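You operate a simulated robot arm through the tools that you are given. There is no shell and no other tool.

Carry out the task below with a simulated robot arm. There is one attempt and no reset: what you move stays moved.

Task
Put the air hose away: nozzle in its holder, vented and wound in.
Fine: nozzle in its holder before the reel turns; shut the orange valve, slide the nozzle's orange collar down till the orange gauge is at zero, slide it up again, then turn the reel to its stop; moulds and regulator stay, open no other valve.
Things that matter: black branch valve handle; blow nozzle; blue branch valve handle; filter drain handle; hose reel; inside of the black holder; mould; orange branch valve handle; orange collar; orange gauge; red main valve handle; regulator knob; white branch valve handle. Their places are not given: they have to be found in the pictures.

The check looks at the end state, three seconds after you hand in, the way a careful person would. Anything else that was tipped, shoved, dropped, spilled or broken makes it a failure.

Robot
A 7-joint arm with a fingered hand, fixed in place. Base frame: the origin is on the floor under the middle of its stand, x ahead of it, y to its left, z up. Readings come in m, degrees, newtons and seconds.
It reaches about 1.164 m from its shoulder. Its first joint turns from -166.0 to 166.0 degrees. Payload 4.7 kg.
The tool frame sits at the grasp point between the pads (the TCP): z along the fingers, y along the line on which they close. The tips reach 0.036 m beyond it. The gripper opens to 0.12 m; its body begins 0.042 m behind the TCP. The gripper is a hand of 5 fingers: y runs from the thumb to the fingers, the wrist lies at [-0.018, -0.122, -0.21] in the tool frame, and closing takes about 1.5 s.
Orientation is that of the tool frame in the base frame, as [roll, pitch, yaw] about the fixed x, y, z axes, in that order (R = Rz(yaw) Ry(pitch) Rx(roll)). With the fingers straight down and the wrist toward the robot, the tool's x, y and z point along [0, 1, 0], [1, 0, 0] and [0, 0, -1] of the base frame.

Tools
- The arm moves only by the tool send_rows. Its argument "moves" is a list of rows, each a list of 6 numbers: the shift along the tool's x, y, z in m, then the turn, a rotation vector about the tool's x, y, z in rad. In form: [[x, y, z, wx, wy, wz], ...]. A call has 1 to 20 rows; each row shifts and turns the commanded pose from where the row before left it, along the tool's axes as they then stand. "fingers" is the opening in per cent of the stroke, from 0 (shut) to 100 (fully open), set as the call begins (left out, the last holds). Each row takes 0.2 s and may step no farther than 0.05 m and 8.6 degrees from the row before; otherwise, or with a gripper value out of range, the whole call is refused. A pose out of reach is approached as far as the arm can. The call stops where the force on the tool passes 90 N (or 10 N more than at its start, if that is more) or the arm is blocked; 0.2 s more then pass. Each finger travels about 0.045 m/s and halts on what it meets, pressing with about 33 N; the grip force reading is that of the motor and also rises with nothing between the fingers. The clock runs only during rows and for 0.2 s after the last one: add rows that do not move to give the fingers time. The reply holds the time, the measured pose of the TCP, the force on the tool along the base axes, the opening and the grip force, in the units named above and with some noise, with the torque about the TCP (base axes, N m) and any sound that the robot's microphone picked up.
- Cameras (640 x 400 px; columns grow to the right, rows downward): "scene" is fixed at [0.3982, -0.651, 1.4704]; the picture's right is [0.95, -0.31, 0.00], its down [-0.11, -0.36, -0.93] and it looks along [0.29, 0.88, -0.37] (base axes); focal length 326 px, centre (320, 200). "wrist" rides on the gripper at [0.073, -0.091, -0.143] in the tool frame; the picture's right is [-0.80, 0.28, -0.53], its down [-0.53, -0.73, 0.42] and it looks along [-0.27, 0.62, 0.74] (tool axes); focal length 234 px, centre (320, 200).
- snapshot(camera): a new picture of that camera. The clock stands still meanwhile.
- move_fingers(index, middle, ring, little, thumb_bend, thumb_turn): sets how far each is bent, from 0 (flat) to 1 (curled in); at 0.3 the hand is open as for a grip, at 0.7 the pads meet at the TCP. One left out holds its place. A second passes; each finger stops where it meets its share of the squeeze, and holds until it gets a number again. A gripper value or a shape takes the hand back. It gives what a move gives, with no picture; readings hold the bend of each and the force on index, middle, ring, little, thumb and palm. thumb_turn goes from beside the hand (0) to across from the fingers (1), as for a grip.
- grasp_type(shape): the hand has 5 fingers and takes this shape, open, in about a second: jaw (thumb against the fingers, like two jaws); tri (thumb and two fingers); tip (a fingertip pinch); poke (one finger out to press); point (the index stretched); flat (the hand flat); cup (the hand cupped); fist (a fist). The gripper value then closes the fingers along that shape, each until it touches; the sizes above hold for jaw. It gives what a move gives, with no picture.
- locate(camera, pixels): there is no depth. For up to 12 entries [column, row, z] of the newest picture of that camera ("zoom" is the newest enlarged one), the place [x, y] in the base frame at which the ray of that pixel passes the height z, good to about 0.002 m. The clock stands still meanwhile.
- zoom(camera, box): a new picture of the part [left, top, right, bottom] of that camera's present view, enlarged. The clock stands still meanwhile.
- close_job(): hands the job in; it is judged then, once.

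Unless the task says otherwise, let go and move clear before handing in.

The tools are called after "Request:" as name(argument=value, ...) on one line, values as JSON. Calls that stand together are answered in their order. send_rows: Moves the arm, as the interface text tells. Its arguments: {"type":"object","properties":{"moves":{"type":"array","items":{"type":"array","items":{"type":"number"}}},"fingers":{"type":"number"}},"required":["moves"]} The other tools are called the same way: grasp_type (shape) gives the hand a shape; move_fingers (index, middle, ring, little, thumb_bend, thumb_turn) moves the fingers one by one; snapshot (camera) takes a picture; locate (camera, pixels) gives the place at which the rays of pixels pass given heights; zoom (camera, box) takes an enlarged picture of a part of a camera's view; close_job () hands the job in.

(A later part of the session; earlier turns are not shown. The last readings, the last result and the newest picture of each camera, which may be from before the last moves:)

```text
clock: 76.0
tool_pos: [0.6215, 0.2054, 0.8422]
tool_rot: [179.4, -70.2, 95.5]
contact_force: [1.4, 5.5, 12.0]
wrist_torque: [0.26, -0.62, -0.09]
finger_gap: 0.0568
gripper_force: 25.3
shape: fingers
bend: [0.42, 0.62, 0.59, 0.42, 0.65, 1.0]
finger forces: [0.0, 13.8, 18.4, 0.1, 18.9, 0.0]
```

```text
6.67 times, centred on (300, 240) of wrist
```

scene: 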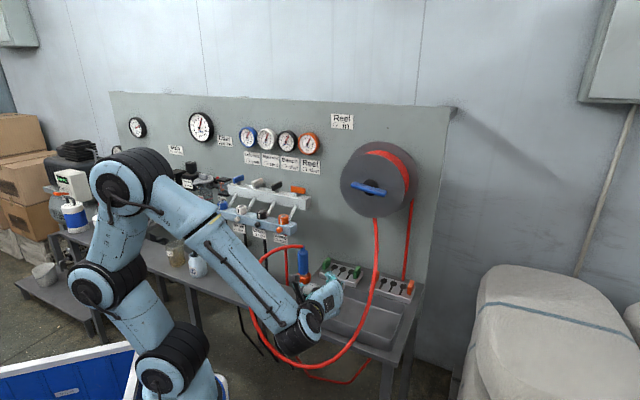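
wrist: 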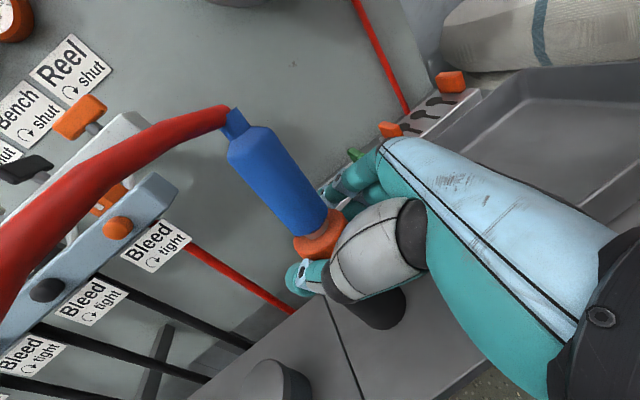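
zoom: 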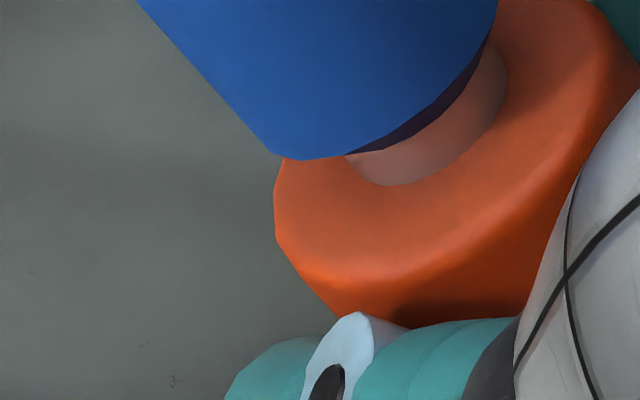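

Now I'll release the collar.

Request:
move_fingers(middle=0.5, ring=0.48, thumb_bend=0.52)

Request:
move_fingers(middle=0.42, ring=0.42, thumb_bend=0.42)

Request:
zoom(camera="scene", box=[270, 230, 350, 330])

Request:
zoom(camera="wrist", box=[220, 170, 380, 330])

```text
clock: 77.0
tool_pos: [0.6218, 0.2053, 0.8417]
tool_rot: [179.8, -70.1, 95.2]
contact_force: [0.5, 0.2, -0.1]
wrist_torque: [0.0, 0.01, 0.01]
finger_gap: 0.0715
gripper_force: 0.2
shape: fingers
bend: [0.42, 0.5, 0.48, 0.42, 0.52, 1.0]
finger forces: [0.0, 0.1, 0.1, 0.1, 0.1, 0.0]
```

```text
clock: 78.0
tool_pos: [0.6221, 0.2051, 0.8409]
tool_rot: [-179.9, -70.1, 94.9]
contact_force: [0.5, 0.1, -0.5]
wrist_torque: [0.01, -0.01, -0.01]
finger_gap: 0.0867
gripper_force: 0.1
shape: fingers
bend: [0.42, 0.42, 0.42, 0.42, 0.42, 0.99]
finger forces: [0.0, 0.1, 0.0, 0.0, 0.1, 0.0]
```

```text
4.00 times, centred on (310, 280) of scene
```

zoom: 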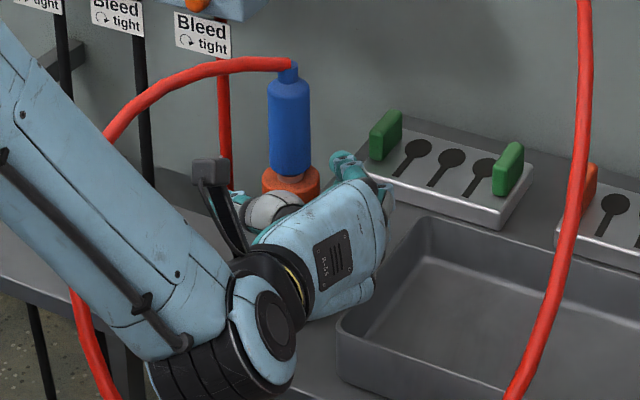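

```text
2.50 times, centred on (300, 250) of wrist
```

zoom: 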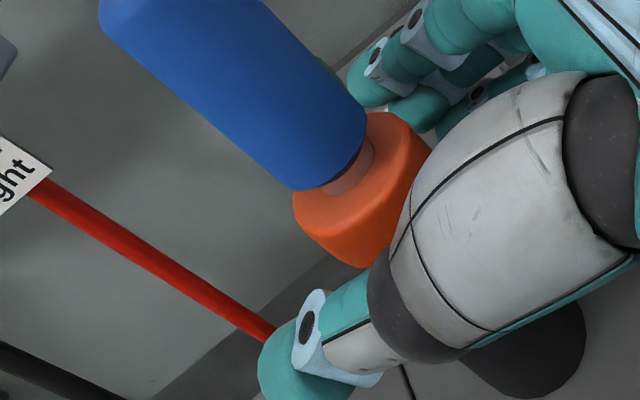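

The nozzle stands free again. I'll withdraw the hand southward and inspect the nozzle, collar and gauge.

Request:
send_rows(moves=[[0, 0, -0.03, 0, 0, 0], [0, 0, -0.04, 0, 0, 0], [0, 0, -0.04, 0, 0, 0], [0.03, 0, -0.03, 0, 0, 0], [0.04, 0, -0.01, 0, 0, 0], [0.04, 0, -0.01, 0, 0, 0], [0.04, 0, -0.01, 0, 0, 0], [0, 0, 0, 0, 0, 0]])

Request:
snapshot(camera="scene")

Request:
zoom(camera="scene", box=[265, 220, 345, 320])

Request:
snapshot(camera="wrist")

Request:
zoom(camera="scene", box=[285, 130, 335, 160])

```text
clock: 79.8
tool_pos: [0.6304, 0.0964, 1.039]
tool_rot: [-179.7, -70.0, 94.7]
contact_force: [0.3, 0.3, -0.1]
wrist_torque: [0.01, 0.02, 0.0]
finger_gap: 0.0867
gripper_force: 0.1
shape: fingers
bend: [0.42, 0.42, 0.42, 0.42, 0.42, 0.99]
finger forces: [0.0, 0.1, 0.0, 0.1, 0.1, 0.0]
```

```text
taken
```

scene: 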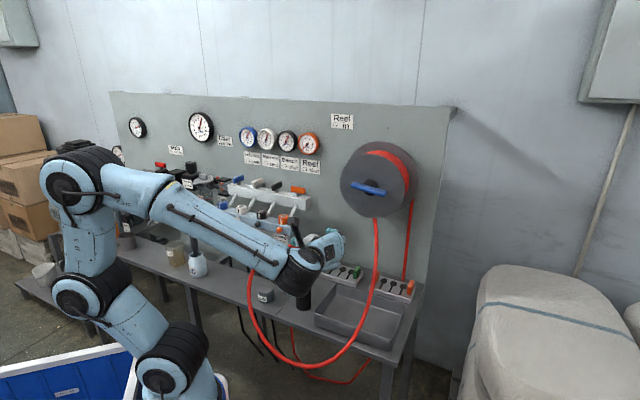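

```text
4.00 times, centred on (305, 270) of scene
```

zoom: 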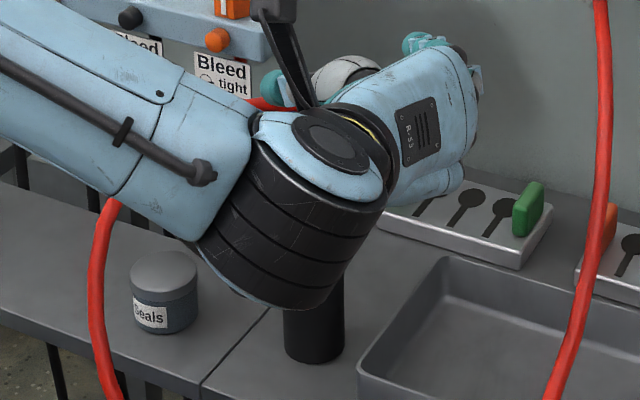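

```text
taken
```

wrist: 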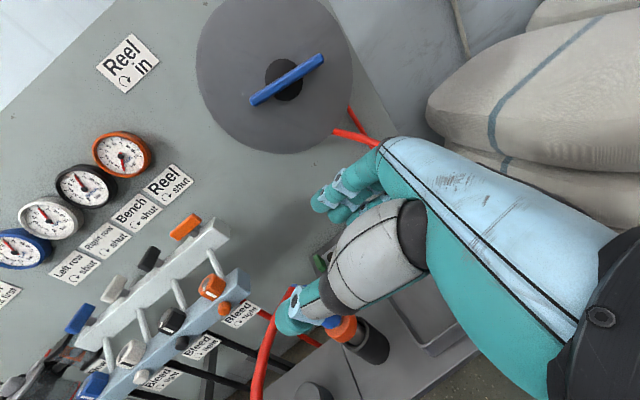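

```text
12.80 times, centred on (310, 145) of scene
```

zoom: 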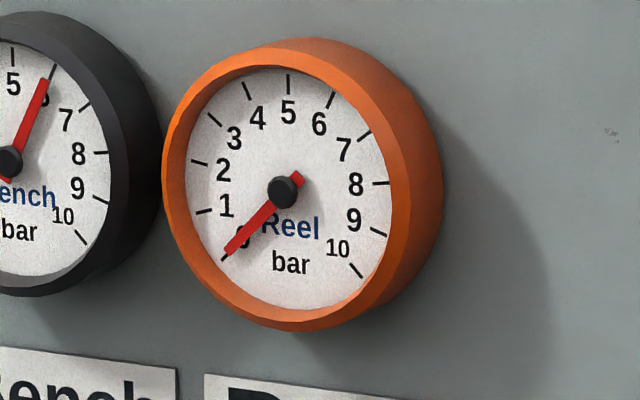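

The gauge stays at zero; the forearm hides the nozzle from the scene camera. I'll move up and start reorienting toward the reel (fingers pointing at the panel), which also clears the view.

Request:
send_rows(moves=[[0.0255, -0.0023, -0.0373, 0, 0, 0], [0.0255, -0.0023, -0.0373, 0, 0, 0], [0.0255, -0.0023, -0.0373, 0, 0, 0], [0, 0, 0, 0, 0.117, 0], [0, 0, 0, 0, 0.117, 0], [0, 0, 0, 0, 0.117, 0], [0, 0, 0, -0.125, 0, 0], [0, 0, 0, -0.125, 0, 0], [0, 0, 0, -0.125, 0, 0], [0, 0, 0, -0.125, 0, 0], [0, 0, 0, -0.125, 0, 0], [0, 0, 0, -0.125, 0, 0], [0, 0, 0, -0.115, 0, 0], [0, 0, 0, 0, 0, 0]])

Request:
snapshot(camera="scene")

Request:
snapshot(camera="wrist")

Request:
zoom(camera="scene", box=[265, 220, 345, 320])

```text
clock: 82.8
tool_pos: [0.6304, 0.0173, 1.1499]
tool_rot: [-57.1, -89.8, -77.6]
contact_force: [-0.1, 0.6, 0.7]
wrist_torque: [-0.01, 0.02, 0.0]
finger_gap: 0.0866
gripper_force: 0.0
shape: fingers
bend: [0.42, 0.42, 0.42, 0.42, 0.42, 0.99]
finger forces: [0.0, 0.0, 0.1, 0.1, 0.0, 0.1]
```

```text
taken
```

scene: 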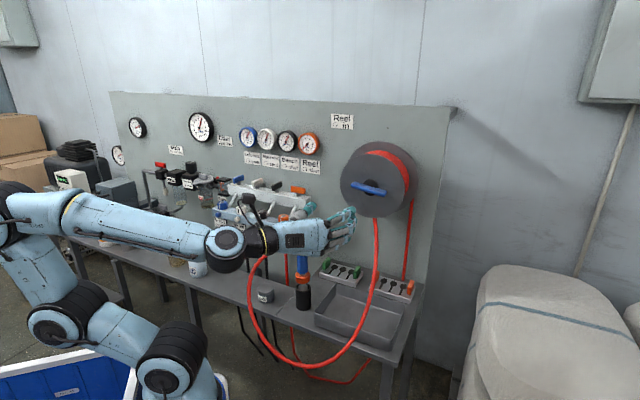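

```text
taken
```

wrist: 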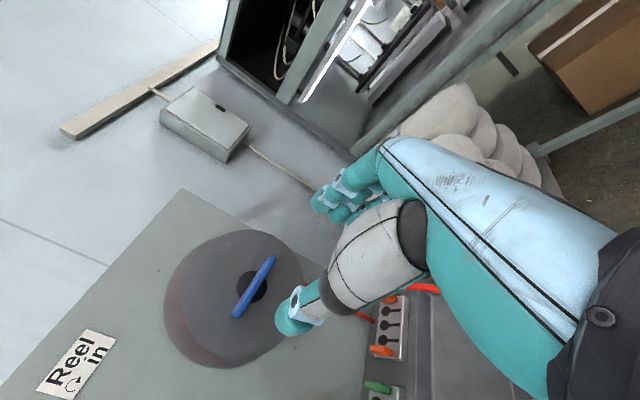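

```text
4.00 times, centred on (305, 270) of scene
```

zoom: 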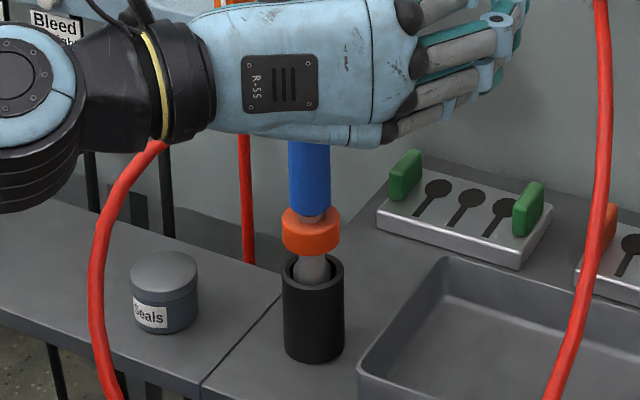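

The nozzle is upright and seated and the collar looks up. I'll zoom closer to compare the collar/neck gap with the earlier view.

Request:
zoom(camera="scene", box=[283, 255, 323, 285])

Request:
zoom(camera="scene", box=[330, 140, 430, 220])

```text
13.33 times, centred on (303, 270) of scene
```

zoom: 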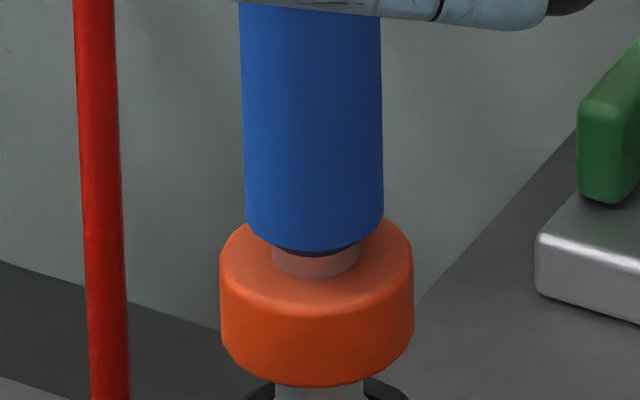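

```text
5.00 times, centred on (380, 180) of scene
```

zoom: 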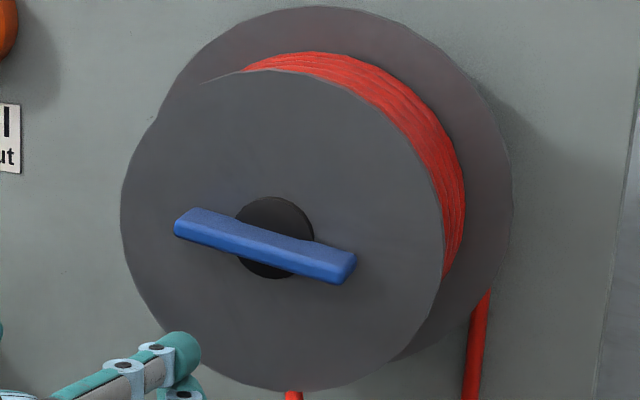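

The neck gap matches the original, so the collar is fully up. Now I'll pin down the reel axis and bar using this wrist view.

Request:
zoom(camera="wrist", box=[150, 220, 330, 380])

Request:
locate(camera="wrist", pixels=[[255, 287, 1.12], [255, 287, 1.13], [255, 287, 1.14], [272, 258, 1.13], [237, 315, 1.14]])

Request:
locate(camera="scene", pixels=[[369.2, 189, 1.12], [369.2, 189, 1.13], [369.2, 189, 1.14], [385.75, 193.25, 1.128], [352.5, 184.5, 1.139]])

```text
2.50 times, centred on (240, 300) of wrist
```

zoom: 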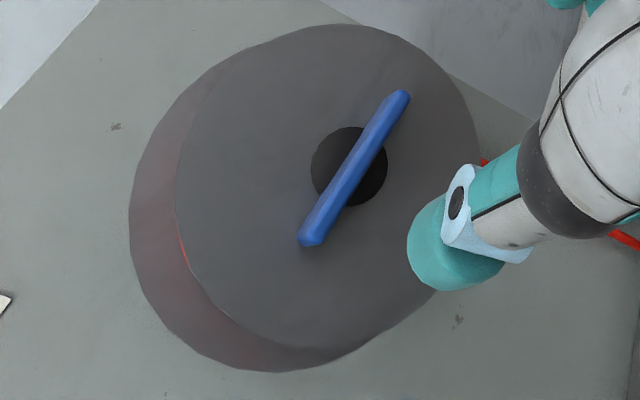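

```text
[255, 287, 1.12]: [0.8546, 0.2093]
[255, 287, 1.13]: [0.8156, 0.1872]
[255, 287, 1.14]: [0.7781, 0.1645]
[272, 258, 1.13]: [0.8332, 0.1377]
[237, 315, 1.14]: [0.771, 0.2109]
```

```text
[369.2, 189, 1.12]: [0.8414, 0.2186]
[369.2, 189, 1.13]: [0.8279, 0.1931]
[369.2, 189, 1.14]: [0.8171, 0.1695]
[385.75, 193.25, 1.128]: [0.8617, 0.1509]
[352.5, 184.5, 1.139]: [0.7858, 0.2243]
```

The bar's centre is about [0.829,0.196,1.129], nearly horizontal (right end ~5° lower), standing ~3.4 cm off the disc. I'll roll the hand ~84° counter-clockwise so the thumb is below the bar and the fingers above.

Request:
send_rows(moves=[[0, 0, 0, 0, 0, -0.134], [0, 0, 0, 0, 0, -0.134], [0, 0, 0, 0, 0, -0.134], [0, 0, 0, 0, 0, -0.134], [0, 0, 0, 0, 0, -0.134], [0, 0, 0, 0, 0, -0.134], [0, 0, 0, 0, 0, -0.134], [0, 0, 0, 0, 0, -0.134], [0, 0, 0, 0, 0, -0.134], [0, 0, 0, 0, 0, -0.134], [0, 0, 0, 0, 0, -0.134], [0, 0, 0, 0, 0, 0]])

Request:
snapshot(camera="scene")

Request:
snapshot(camera="wrist")

```text
clock: 85.4
tool_pos: [0.6321, 0.017, 1.1497]
tool_rot: [89.8, -5.6, 135.3]
contact_force: [0.1, -0.5, 0.9]
wrist_torque: [0.0, 0.03, -0.01]
finger_gap: 0.0869
gripper_force: 0.0
shape: fingers
bend: [0.42, 0.42, 0.42, 0.42, 0.42, 0.99]
finger forces: [0.0, 0.1, 0.0, 0.1, 0.1, 0.0]
```

```text
taken
```

scene: 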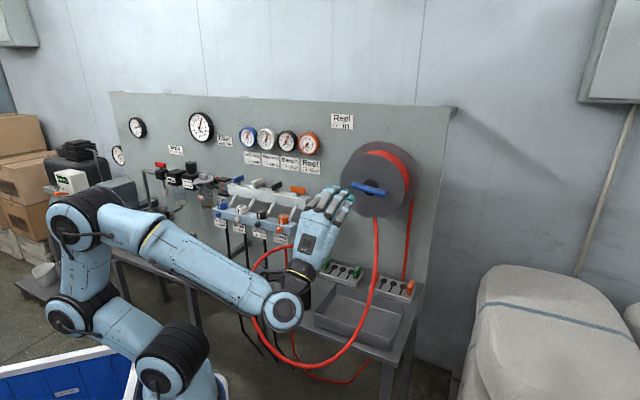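

```text
taken
```

wrist: 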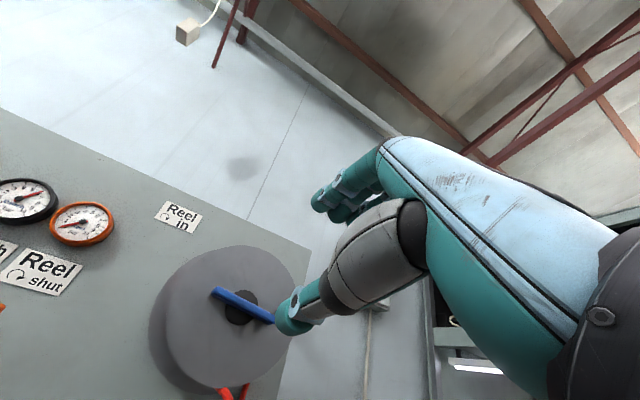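

The hand is oriented well; the bar is visible at wrist (215–275, 292–322). I'll zoom in to refine its offset from the hand axis.

Request:
zoom(camera="wrist", box=[180, 250, 310, 360])

Request:
zoom(camera="scene", box=[265, 215, 345, 320])

```text
3.64 times, centred on (245, 305) of wrist
```

zoom: 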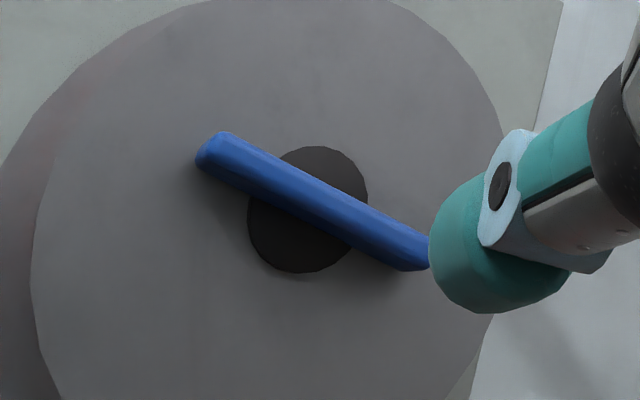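

```text
3.81 times, centred on (305, 268) of scene
```

zoom: 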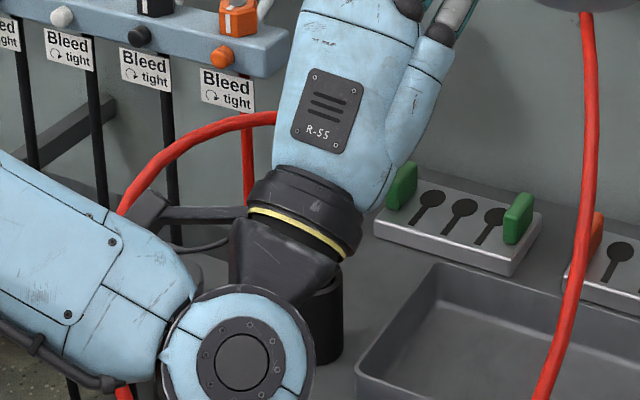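

The bar sits about 2 cm right and 2 cm below the hand's axis. I'll correct and move to 10 cm from the bar.

Request:
send_rows(moves=[[-0.005, -0.005, 0.0414, 0, 0, 0], [-0.005, -0.005, 0.0414, 0, 0, 0], [-0.005, -0.005, 0.0414, 0, 0, 0], [-0.005, -0.005, 0.0414, 0, 0, 0], [0, 0, 0, 0, 0, 0]])

Request:
snapshot(camera="wrist")

Request:
snapshot(camera="scene")

Request:
zoom(camera="wrist", box=[220, 200, 350, 310])

Request:
zoom(camera="scene", box=[310, 140, 430, 250])

```text
clock: 86.6
tool_pos: [0.7607, 0.1232, 1.1291]
tool_rot: [89.8, -5.6, 135.3]
contact_force: [-0.5, -0.5, -0.4]
wrist_torque: [-0.01, -0.02, -0.02]
finger_gap: 0.0867
gripper_force: 0.1
shape: fingers
bend: [0.42, 0.42, 0.42, 0.42, 0.42, 0.99]
finger forces: [0.0, 0.1, 0.0, 0.0, 0.0, 0.0]
```

```text
taken
```

wrist: 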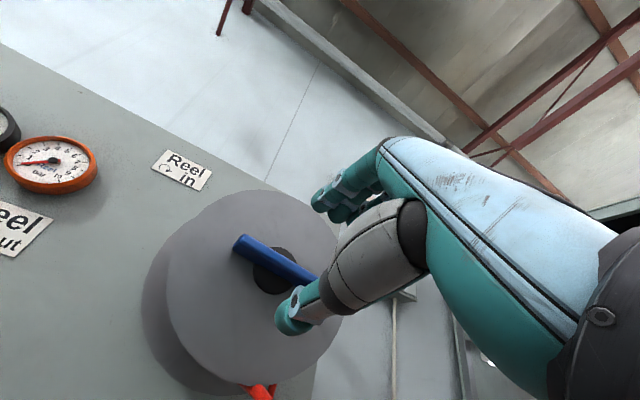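

```text
taken
```

scene: 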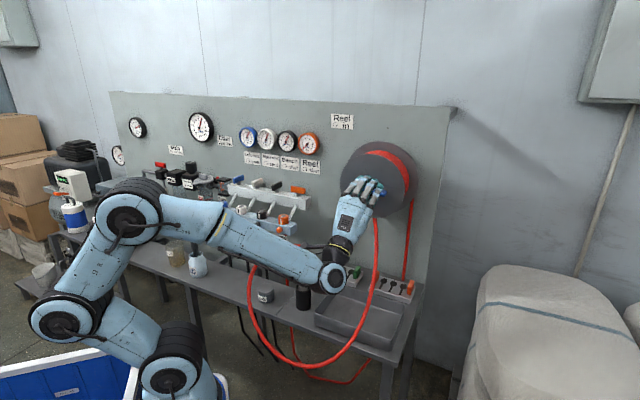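

```text
3.64 times, centred on (285, 255) of wrist
```

zoom: 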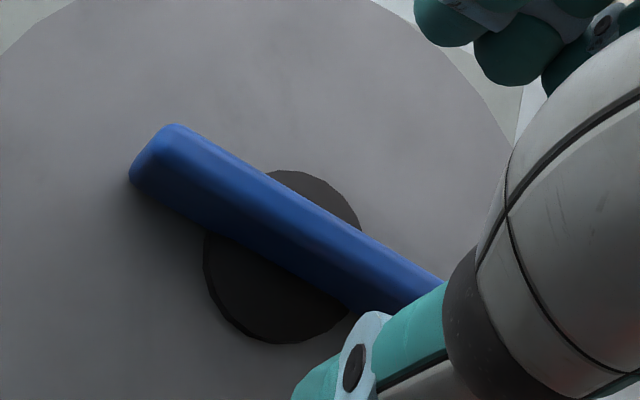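

```text
3.64 times, centred on (370, 195) of scene
```

zoom: 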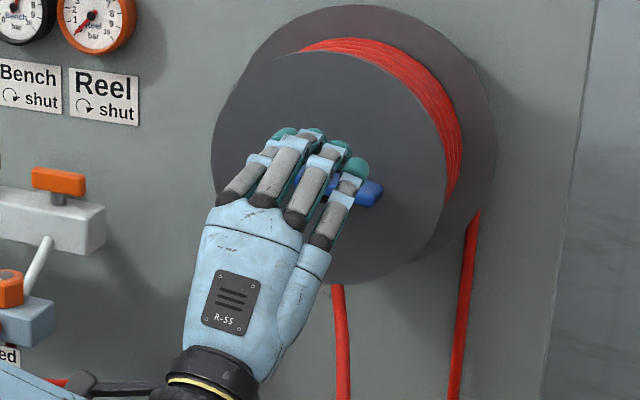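

The bar centre is about 7 mm to the left (tool +x) and 2 mm up from the axis. I'll correct and advance so that the bar lies ~2.4 cm beyond the TCP, with fingertips clear of the hub.

Request:
send_rows(moves=[[0.007, 0.002, 0.03, 0, 0, 0], [0, 0, 0.026, 0, 0, 0], [0, 0, 0.02, 0, 0, 0], [0, 0, 0, 0, 0, 0]])

Request:
zoom(camera="wrist", box=[220, 180, 380, 320])

Request:
zoom(camera="scene", box=[310, 140, 430, 250])

```text
clock: 87.6
tool_pos: [0.8095, 0.1812, 1.133]
tool_rot: [89.7, -5.7, 135.4]
contact_force: [-12.6, -12.1, 0.6]
wrist_torque: [0.62, -0.63, -0.33]
finger_gap: 0.0868
gripper_force: 8.7
shape: fingers
bend: [0.42, 0.41, 0.42, 0.42, 0.42, 0.99]
finger forces: [0.0, 17.9, 0.0, 0.1, 0.0, 0.1]
```

```text
2.86 times, centred on (300, 250) of wrist
```

zoom: 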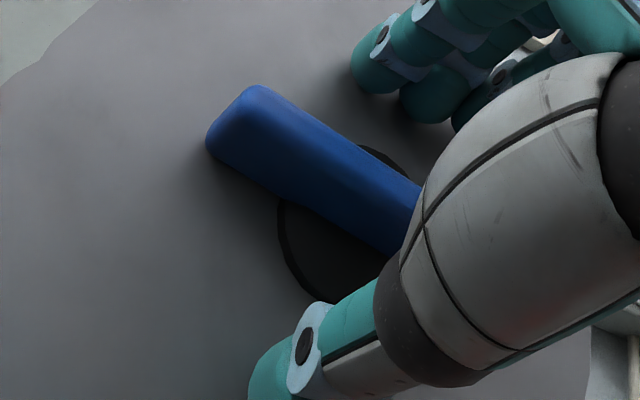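

```text
3.64 times, centred on (370, 195) of scene
```

zoom: 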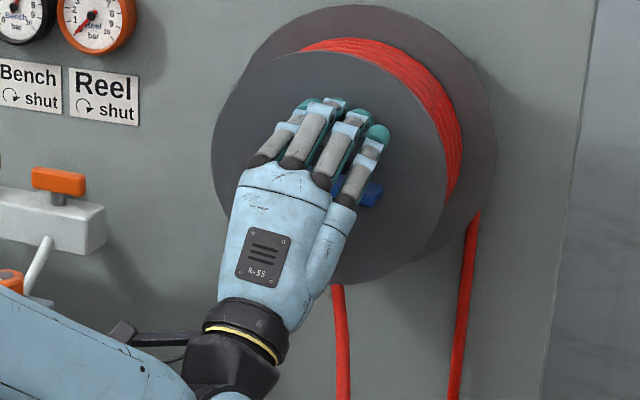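

The middle fingertip touched the disc (18 N), so the disc is closer than estimated. I'll back off about 6 mm and close on the bar.

Request:
send_rows(moves=[[0, 0, -0.007, 0, 0, 0], [0, 0, 0, 0, 0, 0]])

Request:
move_fingers(index=0.6, middle=0.6, ring=0.6, little=0.6, thumb_bend=0.6)

Request:
zoom(camera="wrist", box=[220, 180, 380, 320])

Request:
zoom(camera="scene", box=[310, 140, 430, 250])

```text
clock: 88.2
tool_pos: [0.803, 0.1762, 1.13]
tool_rot: [89.9, -5.7, 135.5]
contact_force: [0.4, -0.8, -0.1]
wrist_torque: [-0.01, 0.03, -0.01]
finger_gap: 0.0865
gripper_force: 0.1
shape: fingers
bend: [0.42, 0.42, 0.42, 0.42, 0.42, 0.99]
finger forces: [0.0, 0.0, 0.0, 0.1, 0.1, 0.1]
```

```text
clock: 89.2
tool_pos: [0.8027, 0.1757, 1.1316]
tool_rot: [89.8, -5.6, 135.4]
contact_force: [0.7, 0.0, -0.3]
wrist_torque: [0.0, -0.02, 0.04]
finger_gap: 0.0334
gripper_force: 0.2
shape: fingers
bend: [0.6, 0.6, 0.6, 0.6, 0.6, 1.0]
finger forces: [0.0, 0.1, 0.0, 0.1, 0.1, 0.0]
```

```text
2.86 times, centred on (300, 250) of wrist
```

zoom: 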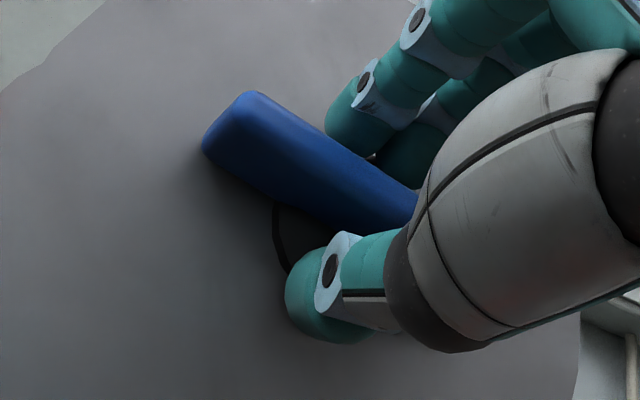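

```text
3.64 times, centred on (370, 195) of scene
```

zoom: 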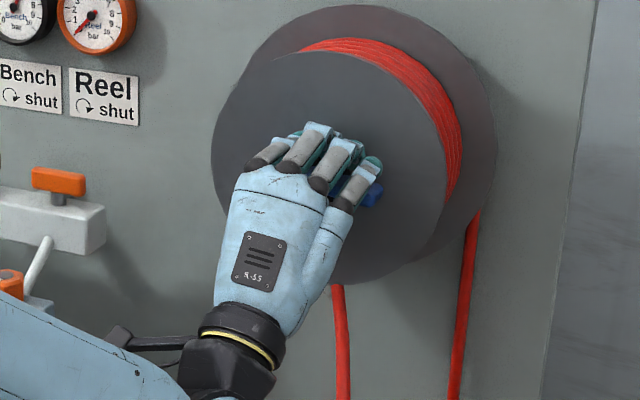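

The hub was on the hand's axis before my 7 mm shift, so I'll undo that shift to centre on the rotation axis, then grip the bar.

Request:
send_rows(moves=[[-0.007, -0.002, 0.002, 0, 0, 0], [0, 0, 0, 0, 0, 0]])

Request:
move_fingers(index=0.68, middle=0.68, ring=0.68, little=0.68, thumb_bend=0.68)

Request:
zoom(camera="wrist", box=[220, 180, 380, 320])

Request:
zoom(camera="scene", box=[310, 140, 430, 250])

```text
clock: 89.8
tool_pos: [0.8101, 0.1723, 1.1286]
tool_rot: [89.8, -5.8, 135.4]
contact_force: [-0.5, 0.6, 0.2]
wrist_torque: [-0.03, -0.01, -0.01]
finger_gap: 0.0334
gripper_force: 0.1
shape: fingers
bend: [0.6, 0.6, 0.6, 0.6, 0.6, 1.0]
finger forces: [0.0, 0.0, 0.1, 0.1, 0.0, 0.0]
```

```text
clock: 90.8
tool_pos: [0.8098, 0.1719, 1.1297]
tool_rot: [89.8, -5.6, 135.5]
contact_force: [1.1, -0.3, 5.4]
wrist_torque: [0.07, -0.12, -0.01]
finger_gap: 0.0145
gripper_force: 3.1
shape: fingers
bend: [0.66, 0.67, 0.67, 0.68, 0.67, 1.0]
finger forces: [2.5, 2.2, 1.3, 0.0, 0.7, 0.0]
```

```text
2.86 times, centred on (300, 250) of wrist
```

zoom: 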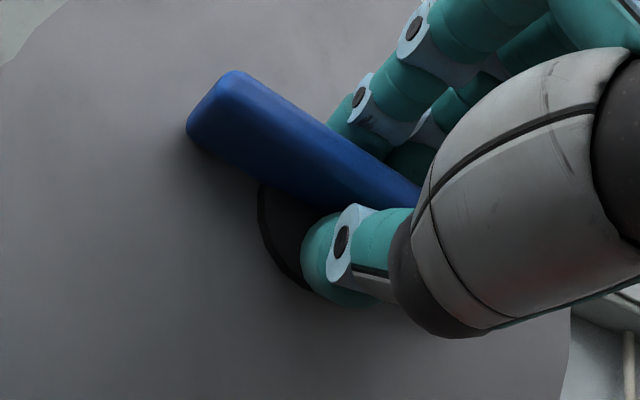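

```text
3.64 times, centred on (370, 195) of scene
```

zoom: 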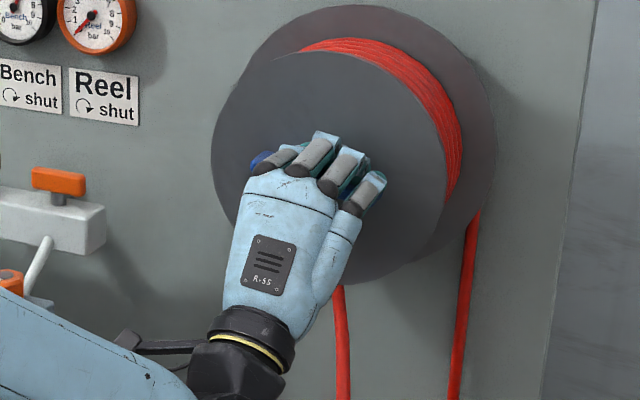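

All fingers and thumb touch the bar. I'll tighten the grip and start turning clockwise.

Request:
move_fingers(index=0.78, middle=0.78, ring=0.78, little=0.78, thumb_bend=0.78)

Request:
send_rows(moves=[[0, 0, 0, 0, 0, 0.08], [0, 0, 0, 0, 0, 0.1], [0, 0, 0, 0, 0, 0.1], [0, 0, 0, 0, 0, 0.1], [0, 0, 0, 0, 0, 0]])

Request:
zoom(camera="wrist", box=[220, 180, 380, 320])

Request:
snapshot(camera="scene")

```text
clock: 91.8
tool_pos: [0.8112, 0.1722, 1.1273]
tool_rot: [89.8, -5.7, 135.2]
contact_force: [29.3, -11.4, 15.9]
wrist_torque: [0.27, -0.22, -0.65]
finger_gap: 0.0142
gripper_force: 26.3
shape: fingers
bend: [0.6, 0.73, 0.76, 0.78, 0.7, 1.0]
finger forces: [19.5, 10.9, 10.2, 0.0, 11.9, 0.0]
```

```text
clock: 93.0
tool_pos: [0.8115, 0.1727, 1.1271]
tool_rot: [89.9, -27.6, 135.3]
contact_force: [26.5, -10.6, 6.8]
wrist_torque: [0.14, -0.11, -0.61]
finger_gap: 0.0141
gripper_force: 25.6
shape: fingers
bend: [0.6, 0.73, 0.76, 0.78, 0.71, 1.0]
finger forces: [19.1, 10.9, 7.8, 0.0, 12.6, 0.0]
```

```text
2.86 times, centred on (300, 250) of wrist
```

zoom: 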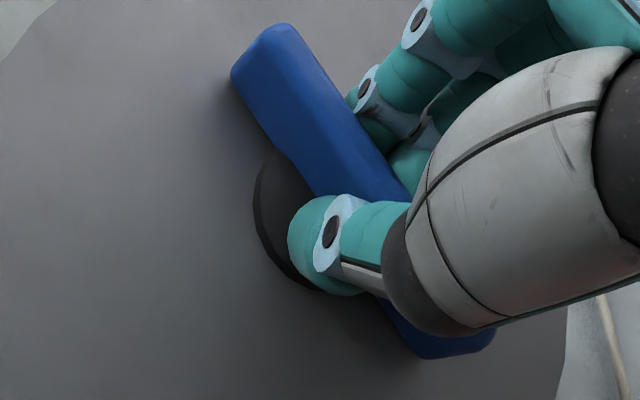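

```text
taken
```

scene: 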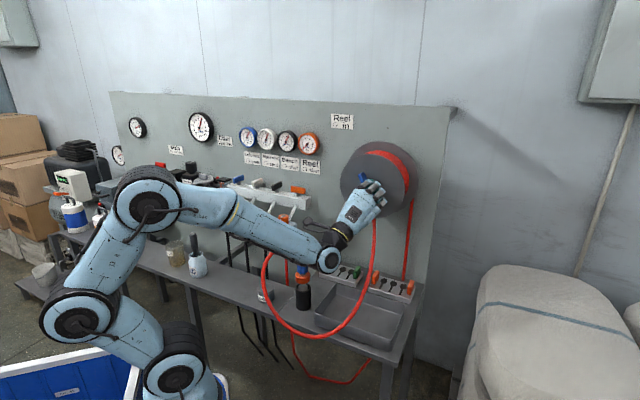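

The reel is turning: the bar has rotated clockwise and the hose loop's bottom has risen from row 365 to about 335. I'll continue turning.

Request:
send_rows(moves=[[0, 0, 0, 0, 0, 0.1], [0, 0, 0, 0, 0, 0.1], [0, 0, 0, 0, 0, 0.1], [0, 0, 0, 0, 0, 0.1], [0, 0, 0, 0, 0, 0]])

Request:
zoom(camera="wrist", box=[220, 180, 380, 320])

Request:
snapshot(camera="scene")

```text
clock: 93.4
tool_pos: [0.8241, 0.1688, 1.1259]
tool_rot: [91.2, -31.8, 135.2]
contact_force: [-90.0, -56.5, -14.6]
wrist_torque: [-1.11, 0.61, 2.48]
finger_gap: 0.0101
gripper_force: 67.1
shape: fingers
bend: [0.72, 0.75, 0.78, 0.78, 0.76, 0.95]
finger forces: [13.4, 4.1, 0.0, 0.0, 117.6, 0.0]
stopped in row 1: the force on the tool passed its limit at 157 N (the readings are from after the stop); the commanded pose is now the measured one
```

```text
2.86 times, centred on (300, 250) of wrist
```

zoom: 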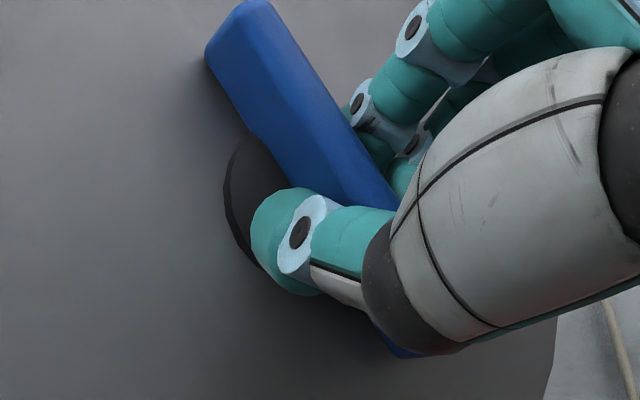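

```text
taken
```

scene: 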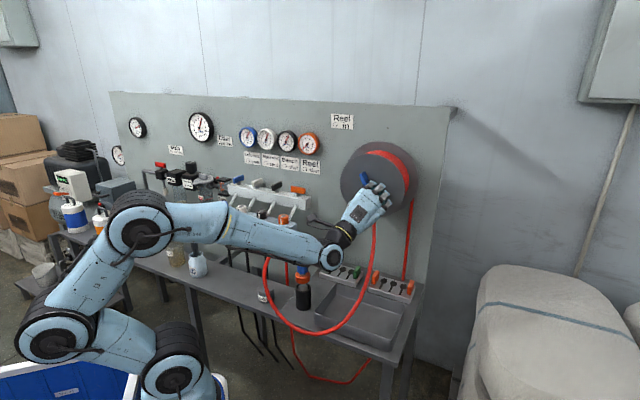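

The call stopped on a force spike (157 N, thumb 118 N) as the arm shifted about 1 cm sideways. I'll loosen the grip to relieve it and check everything.

Request:
move_fingers(index=0.6, middle=0.6, ring=0.6, little=0.6, thumb_bend=0.5)

Request:
snapshot(camera="scene")

Request:
snapshot(camera="wrist")

Request:
zoom(camera="scene", box=[310, 140, 430, 250])

```text
clock: 93.7
tool_pos: [0.8231, 0.1671, 1.1334]
tool_rot: [90.4, -31.8, 135.5]
contact_force: [-86.9, -63.3, 1.5]
wrist_torque: [-0.62, 0.67, 2.1]
finger_gap: 0.0204
gripper_force: 59.0
shape: fingers
bend: [0.67, 0.62, 0.6, 0.6, 0.66, 0.96]
finger forces: [13.3, 6.1, 0.1, 0.0, 98.8, 0.0]
stopped: the force on the tool passed its limit at 121 N (the readings are from after the stop); the commanded pose is now the measured one
```

```text
taken
```

scene: 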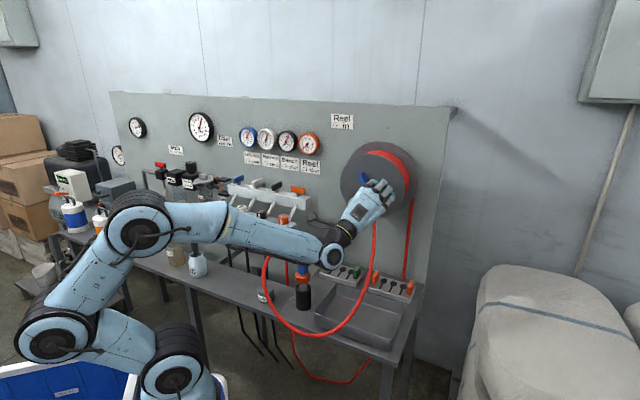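

```text
taken
```

wrist: 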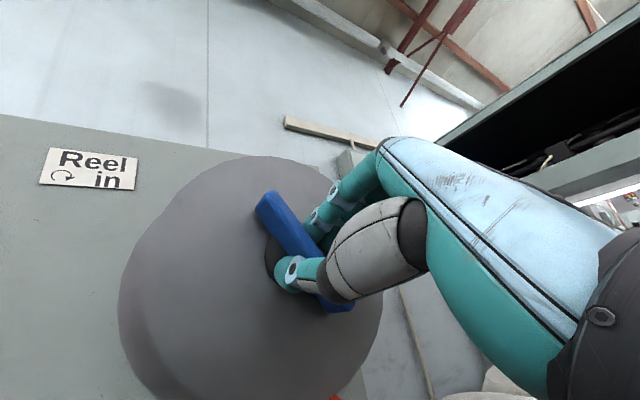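

```text
3.64 times, centred on (370, 195) of scene
```

zoom: 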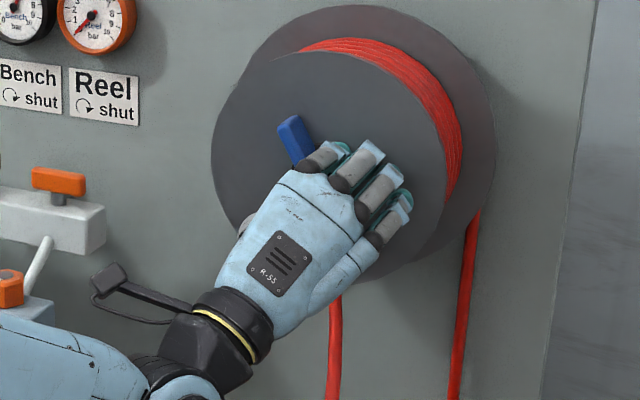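

The thumb tip is being pushed hard into the disc. I'll back straight out by about 1.5 cm.

Request:
send_rows(moves=[[0, 0, -0.008, 0, 0, 0], [0, 0, -0.008, 0, 0, 0], [0, 0, 0, 0, 0, 0]])

Request:
snapshot(camera="wrist")

Request:
zoom(camera="scene", box=[310, 140, 430, 250])

```text
clock: 94.5
tool_pos: [0.8171, 0.1592, 1.1232]
tool_rot: [91.5, -31.9, 135.0]
contact_force: [0.1, 0.7, -0.1]
wrist_torque: [-0.02, 0.01, 0.01]
finger_gap: 0.048
gripper_force: 0.4
shape: fingers
bend: [0.6, 0.6, 0.6, 0.6, 0.5, 1.0]
finger forces: [0.1, 0.1, 0.1, 0.0, 0.3, 0.0]
```

```text
taken
```

wrist: 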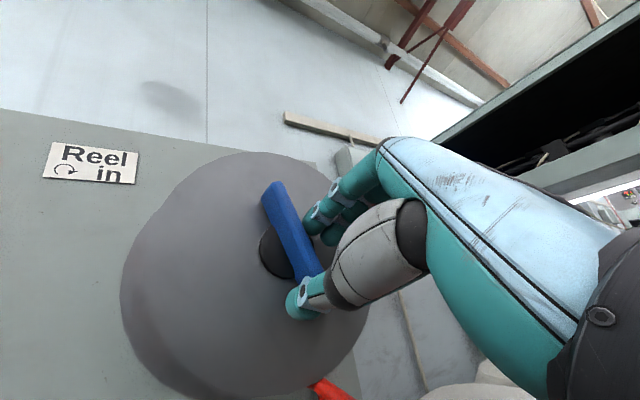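

```text
3.64 times, centred on (370, 195) of scene
```

zoom: 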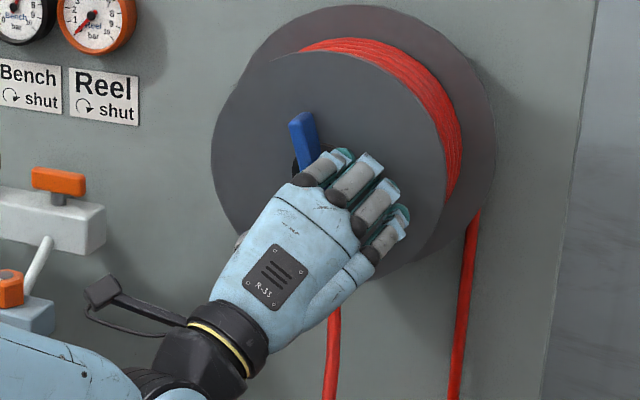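

Released cleanly. The bar is now much steeper (turned roughly 60°). I'll back off a few centimetres to see the bar and hub clearly.

Request:
send_rows(moves=[[0, 0, -0.025, 0, 0, 0], [0, 0, -0.025, 0, 0, 0], [0, 0, -0.02, 0, 0, 0], [0, 0, 0, 0, 0, 0]], fingers=80)

Request:
move_fingers(index=0.42, middle=0.42, ring=0.42, little=0.42, thumb_bend=0.42, thumb_turn=1.0)

Request:
snapshot(camera="wrist")

Request:
snapshot(camera="scene")

Request:
zoom(camera="wrist", box=[200, 200, 340, 330])

Request:
zoom(camera="scene", box=[310, 140, 430, 250])

```text
clock: 95.5
tool_pos: [0.769, 0.1082, 1.1253]
tool_rot: [91.4, -31.9, 135.2]
contact_force: [-0.7, 0.4, -0.2]
wrist_torque: [0.01, 0.01, -0.01]
finger_gap: 0.0959
gripper_force: 0.1
shape: jaw
bend: [0.26, 0.34, 0.32, 0.33, 0.52, 0.99]
finger forces: [0.1, 0.1, 0.0, 0.1, 0.0, 0.0]
```

```text
clock: 96.5
tool_pos: [0.768, 0.1095, 1.1247]
tool_rot: [91.4, -31.9, 135.1]
contact_force: [-0.1, 0.0, -0.5]
wrist_torque: [0.02, 0.01, 0.01]
finger_gap: 0.087
gripper_force: 0.1
shape: fingers
bend: [0.42, 0.42, 0.42, 0.42, 0.42, 0.99]
finger forces: [0.1, 0.1, 0.0, 0.0, 0.1, 0.0]
```

```text
taken
```

wrist: 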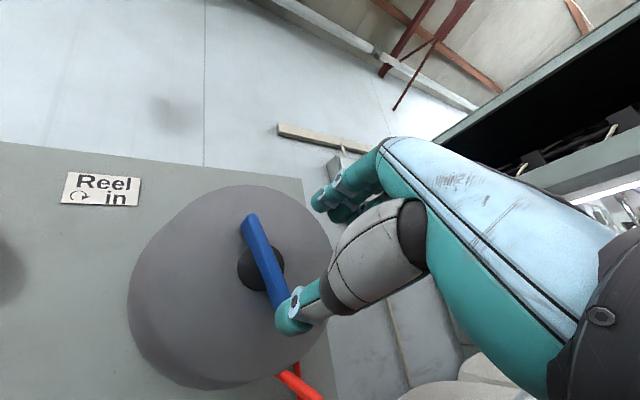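

```text
taken
```

scene: 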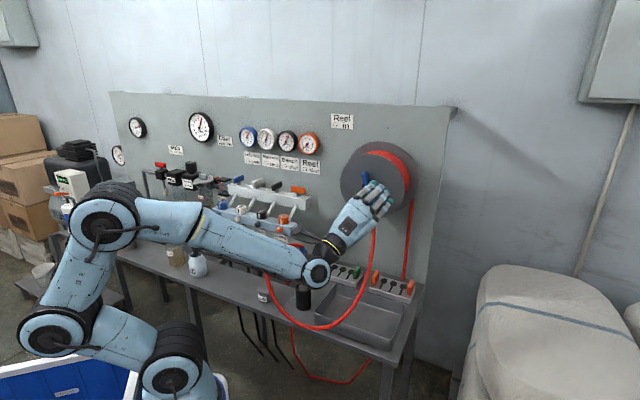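

```text
3.08 times, centred on (270, 265) of wrist
```

zoom: 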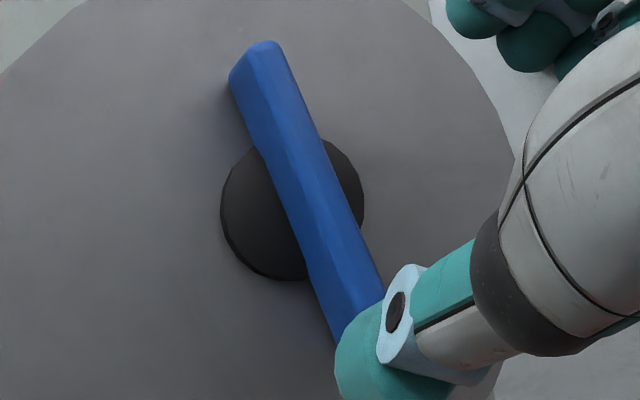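

```text
3.64 times, centred on (370, 195) of scene
```

zoom: 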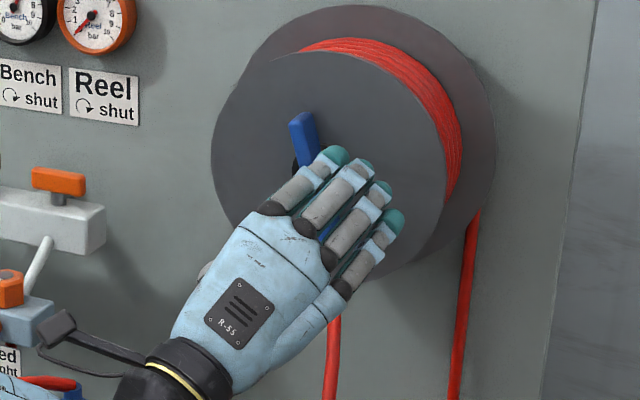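

The bar now stands about 79° (nearly vertical), so it's turned ~74° so far. I'll recentre on the hub (about 1.7 cm left, 0.8 cm down) and roll the hand ~47° clockwise to match the bar for a fresh grip.

Request:
send_rows(moves=[[0.0085, -0.0042, 0, 0, 0, 0], [0.0085, -0.0043, 0, 0, 0, 0], [0, 0, 0, 0, 0, 0.08], [0, 0, 0, 0, 0, 0.08], [0, 0, 0, 0, 0, 0.08], [0, 0, 0, 0, 0, 0.08], [0, 0, 0, 0, 0, 0.08], [0, 0, 0, 0, 0, 0.08], [0, 0, 0, 0, 0, 0.08], [0, 0, 0, 0, 0, 0.08], [0, 0, 0, 0, 0, 0.08], [0, 0, 0, 0, 0, 0.08], [0, 0, 0, 0, 0, 0], [0, 0, 0, 0, 0, 0]])

Request:
snapshot(camera="wrist")

Request:
snapshot(camera="scene")

Request:
zoom(camera="wrist", box=[200, 200, 340, 330])

```text
clock: 99.5
tool_pos: [0.7599, 0.1034, 1.1325]
tool_rot: [96.1, -77.7, 130.1]
contact_force: [0.3, -1.0, -0.7]
wrist_torque: [0.01, 0.0, 0.0]
finger_gap: 0.0874
gripper_force: 0.0
shape: fingers
bend: [0.42, 0.42, 0.42, 0.42, 0.42, 0.99]
finger forces: [0.0, 0.1, 0.1, 0.1, 0.0, 0.1]
out of reach, approached as far as the arm can: row 7, 8, 9, 10, 11, 12
```

```text
taken
```

wrist: 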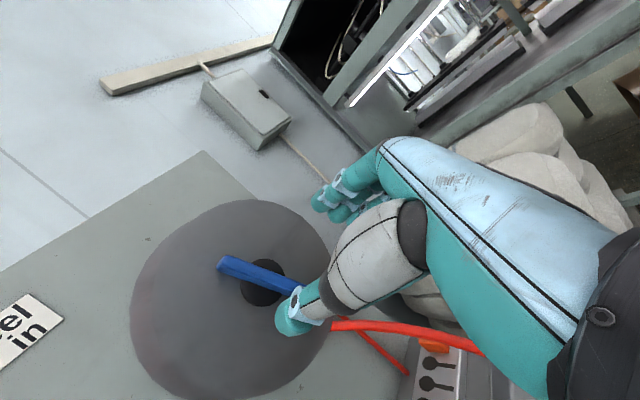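

```text
taken
```

scene: 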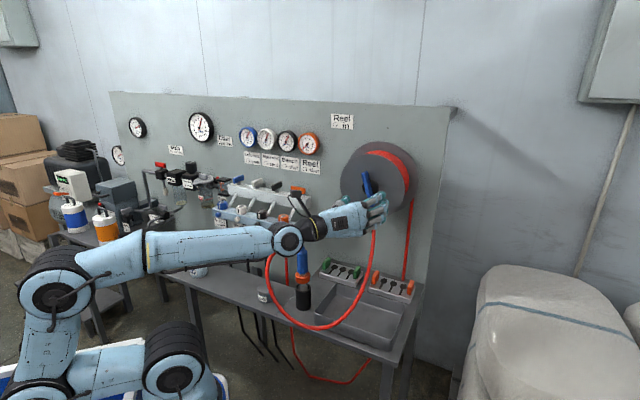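

```text
3.08 times, centred on (270, 265) of wrist
```

zoom: 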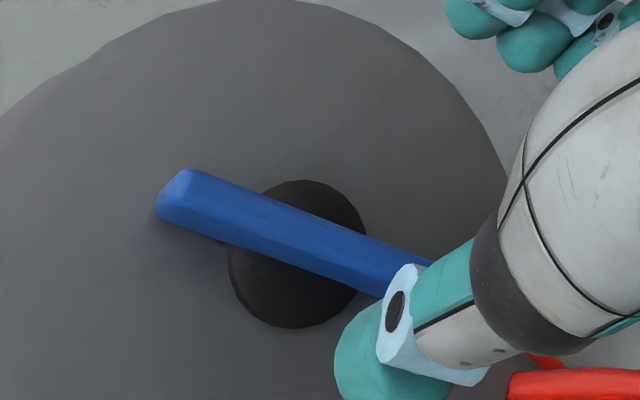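

The roll to ~78° was reached with the bar almost aligned, though some rows were flagged as at the arm's limit. Before gripping again I'll test, from a safe standoff, how much further clockwise the hand can roll.

Request:
send_rows(moves=[[0, 0, -0.03, 0, 0, 0], [0, 0, -0.03, 0, 0, 0], [0, 0, 0, 0, 0, 0.1], [0, 0, 0, 0, 0, 0.1], [0, 0, 0, 0, 0, 0.1], [0, 0, 0, 0, 0, 0.1], [0, 0, 0, 0, 0, 0.1], [0, 0, 0, 0, 0, 0.1], [0, 0, 0, 0, 0, 0]])

Request:
snapshot(camera="scene")

```text
clock: 101.5
tool_pos: [0.7186, 0.0596, 1.132]
tool_rot: [-93.2, -67.8, -41.1]
contact_force: [0.4, -0.2, 0.0]
wrist_torque: [-0.01, 0.0, 0.03]
finger_gap: 0.087
gripper_force: 0.0
shape: fingers
bend: [0.42, 0.42, 0.42, 0.42, 0.42, 0.99]
finger forces: [0.1, 0.0, 0.0, 0.0, 0.0, 0.1]
```

```text
taken
```

scene: 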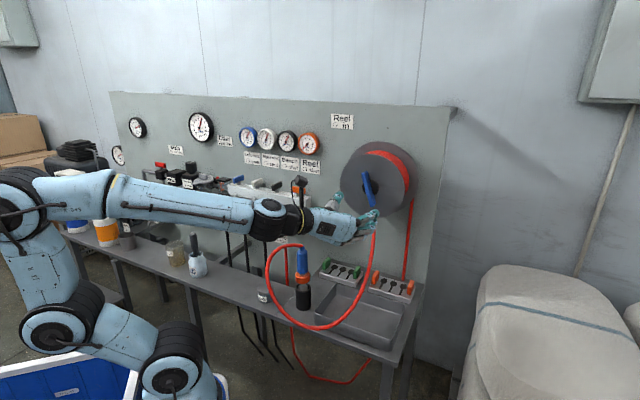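

Rolling further works fine here (now ~112°). I'll continue to see how far it goes.

Request:
send_rows(moves=[[0, 0, 0, 0, 0, 0.12], [0, 0, 0, 0, 0, 0.12], [0, 0, 0, 0, 0, 0.12], [0, 0, 0, 0, 0, 0.12], [0, 0, 0, 0, 0, 0.12], [0, 0, 0, 0, 0, 0.12], [0, 0, 0, 0, 0, 0.12], [0, 0, 0, 0, 0, 0.12], [0, 0, 0, 0, 0, 0.12], [0, 0, 0, 0, 0, 0.12], [0, 0, 0, 0, 0, 0]])

Request:
snapshot(camera="scene")

Request:
snapshot(camera="wrist")

```text
clock: 103.9
tool_pos: [0.7189, 0.0576, 1.1327]
tool_rot: [-91.2, 0.9, -44.1]
contact_force: [-0.5, 0.0, -0.1]
wrist_torque: [-0.04, -0.03, 0.01]
finger_gap: 0.0869
gripper_force: 0.0
shape: fingers
bend: [0.42, 0.42, 0.42, 0.42, 0.42, 0.99]
finger forces: [0.0, 0.1, 0.1, 0.1, 0.0, 0.0]
```

```text
taken
```

scene: 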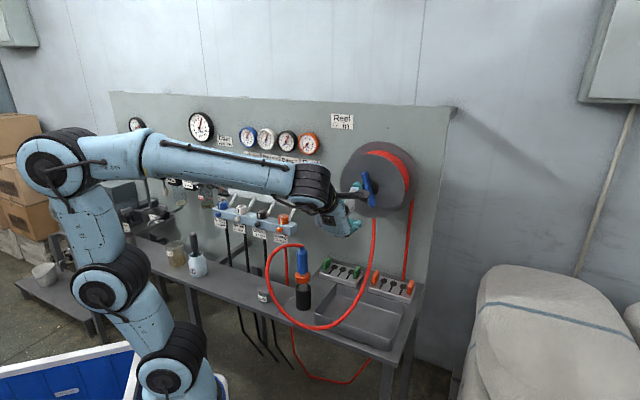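

```text
taken
```

wrist: 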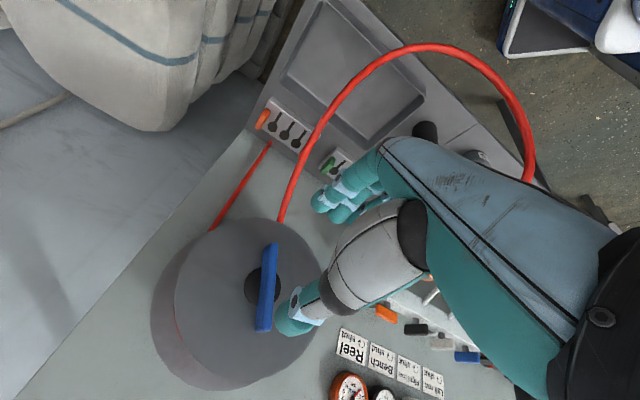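

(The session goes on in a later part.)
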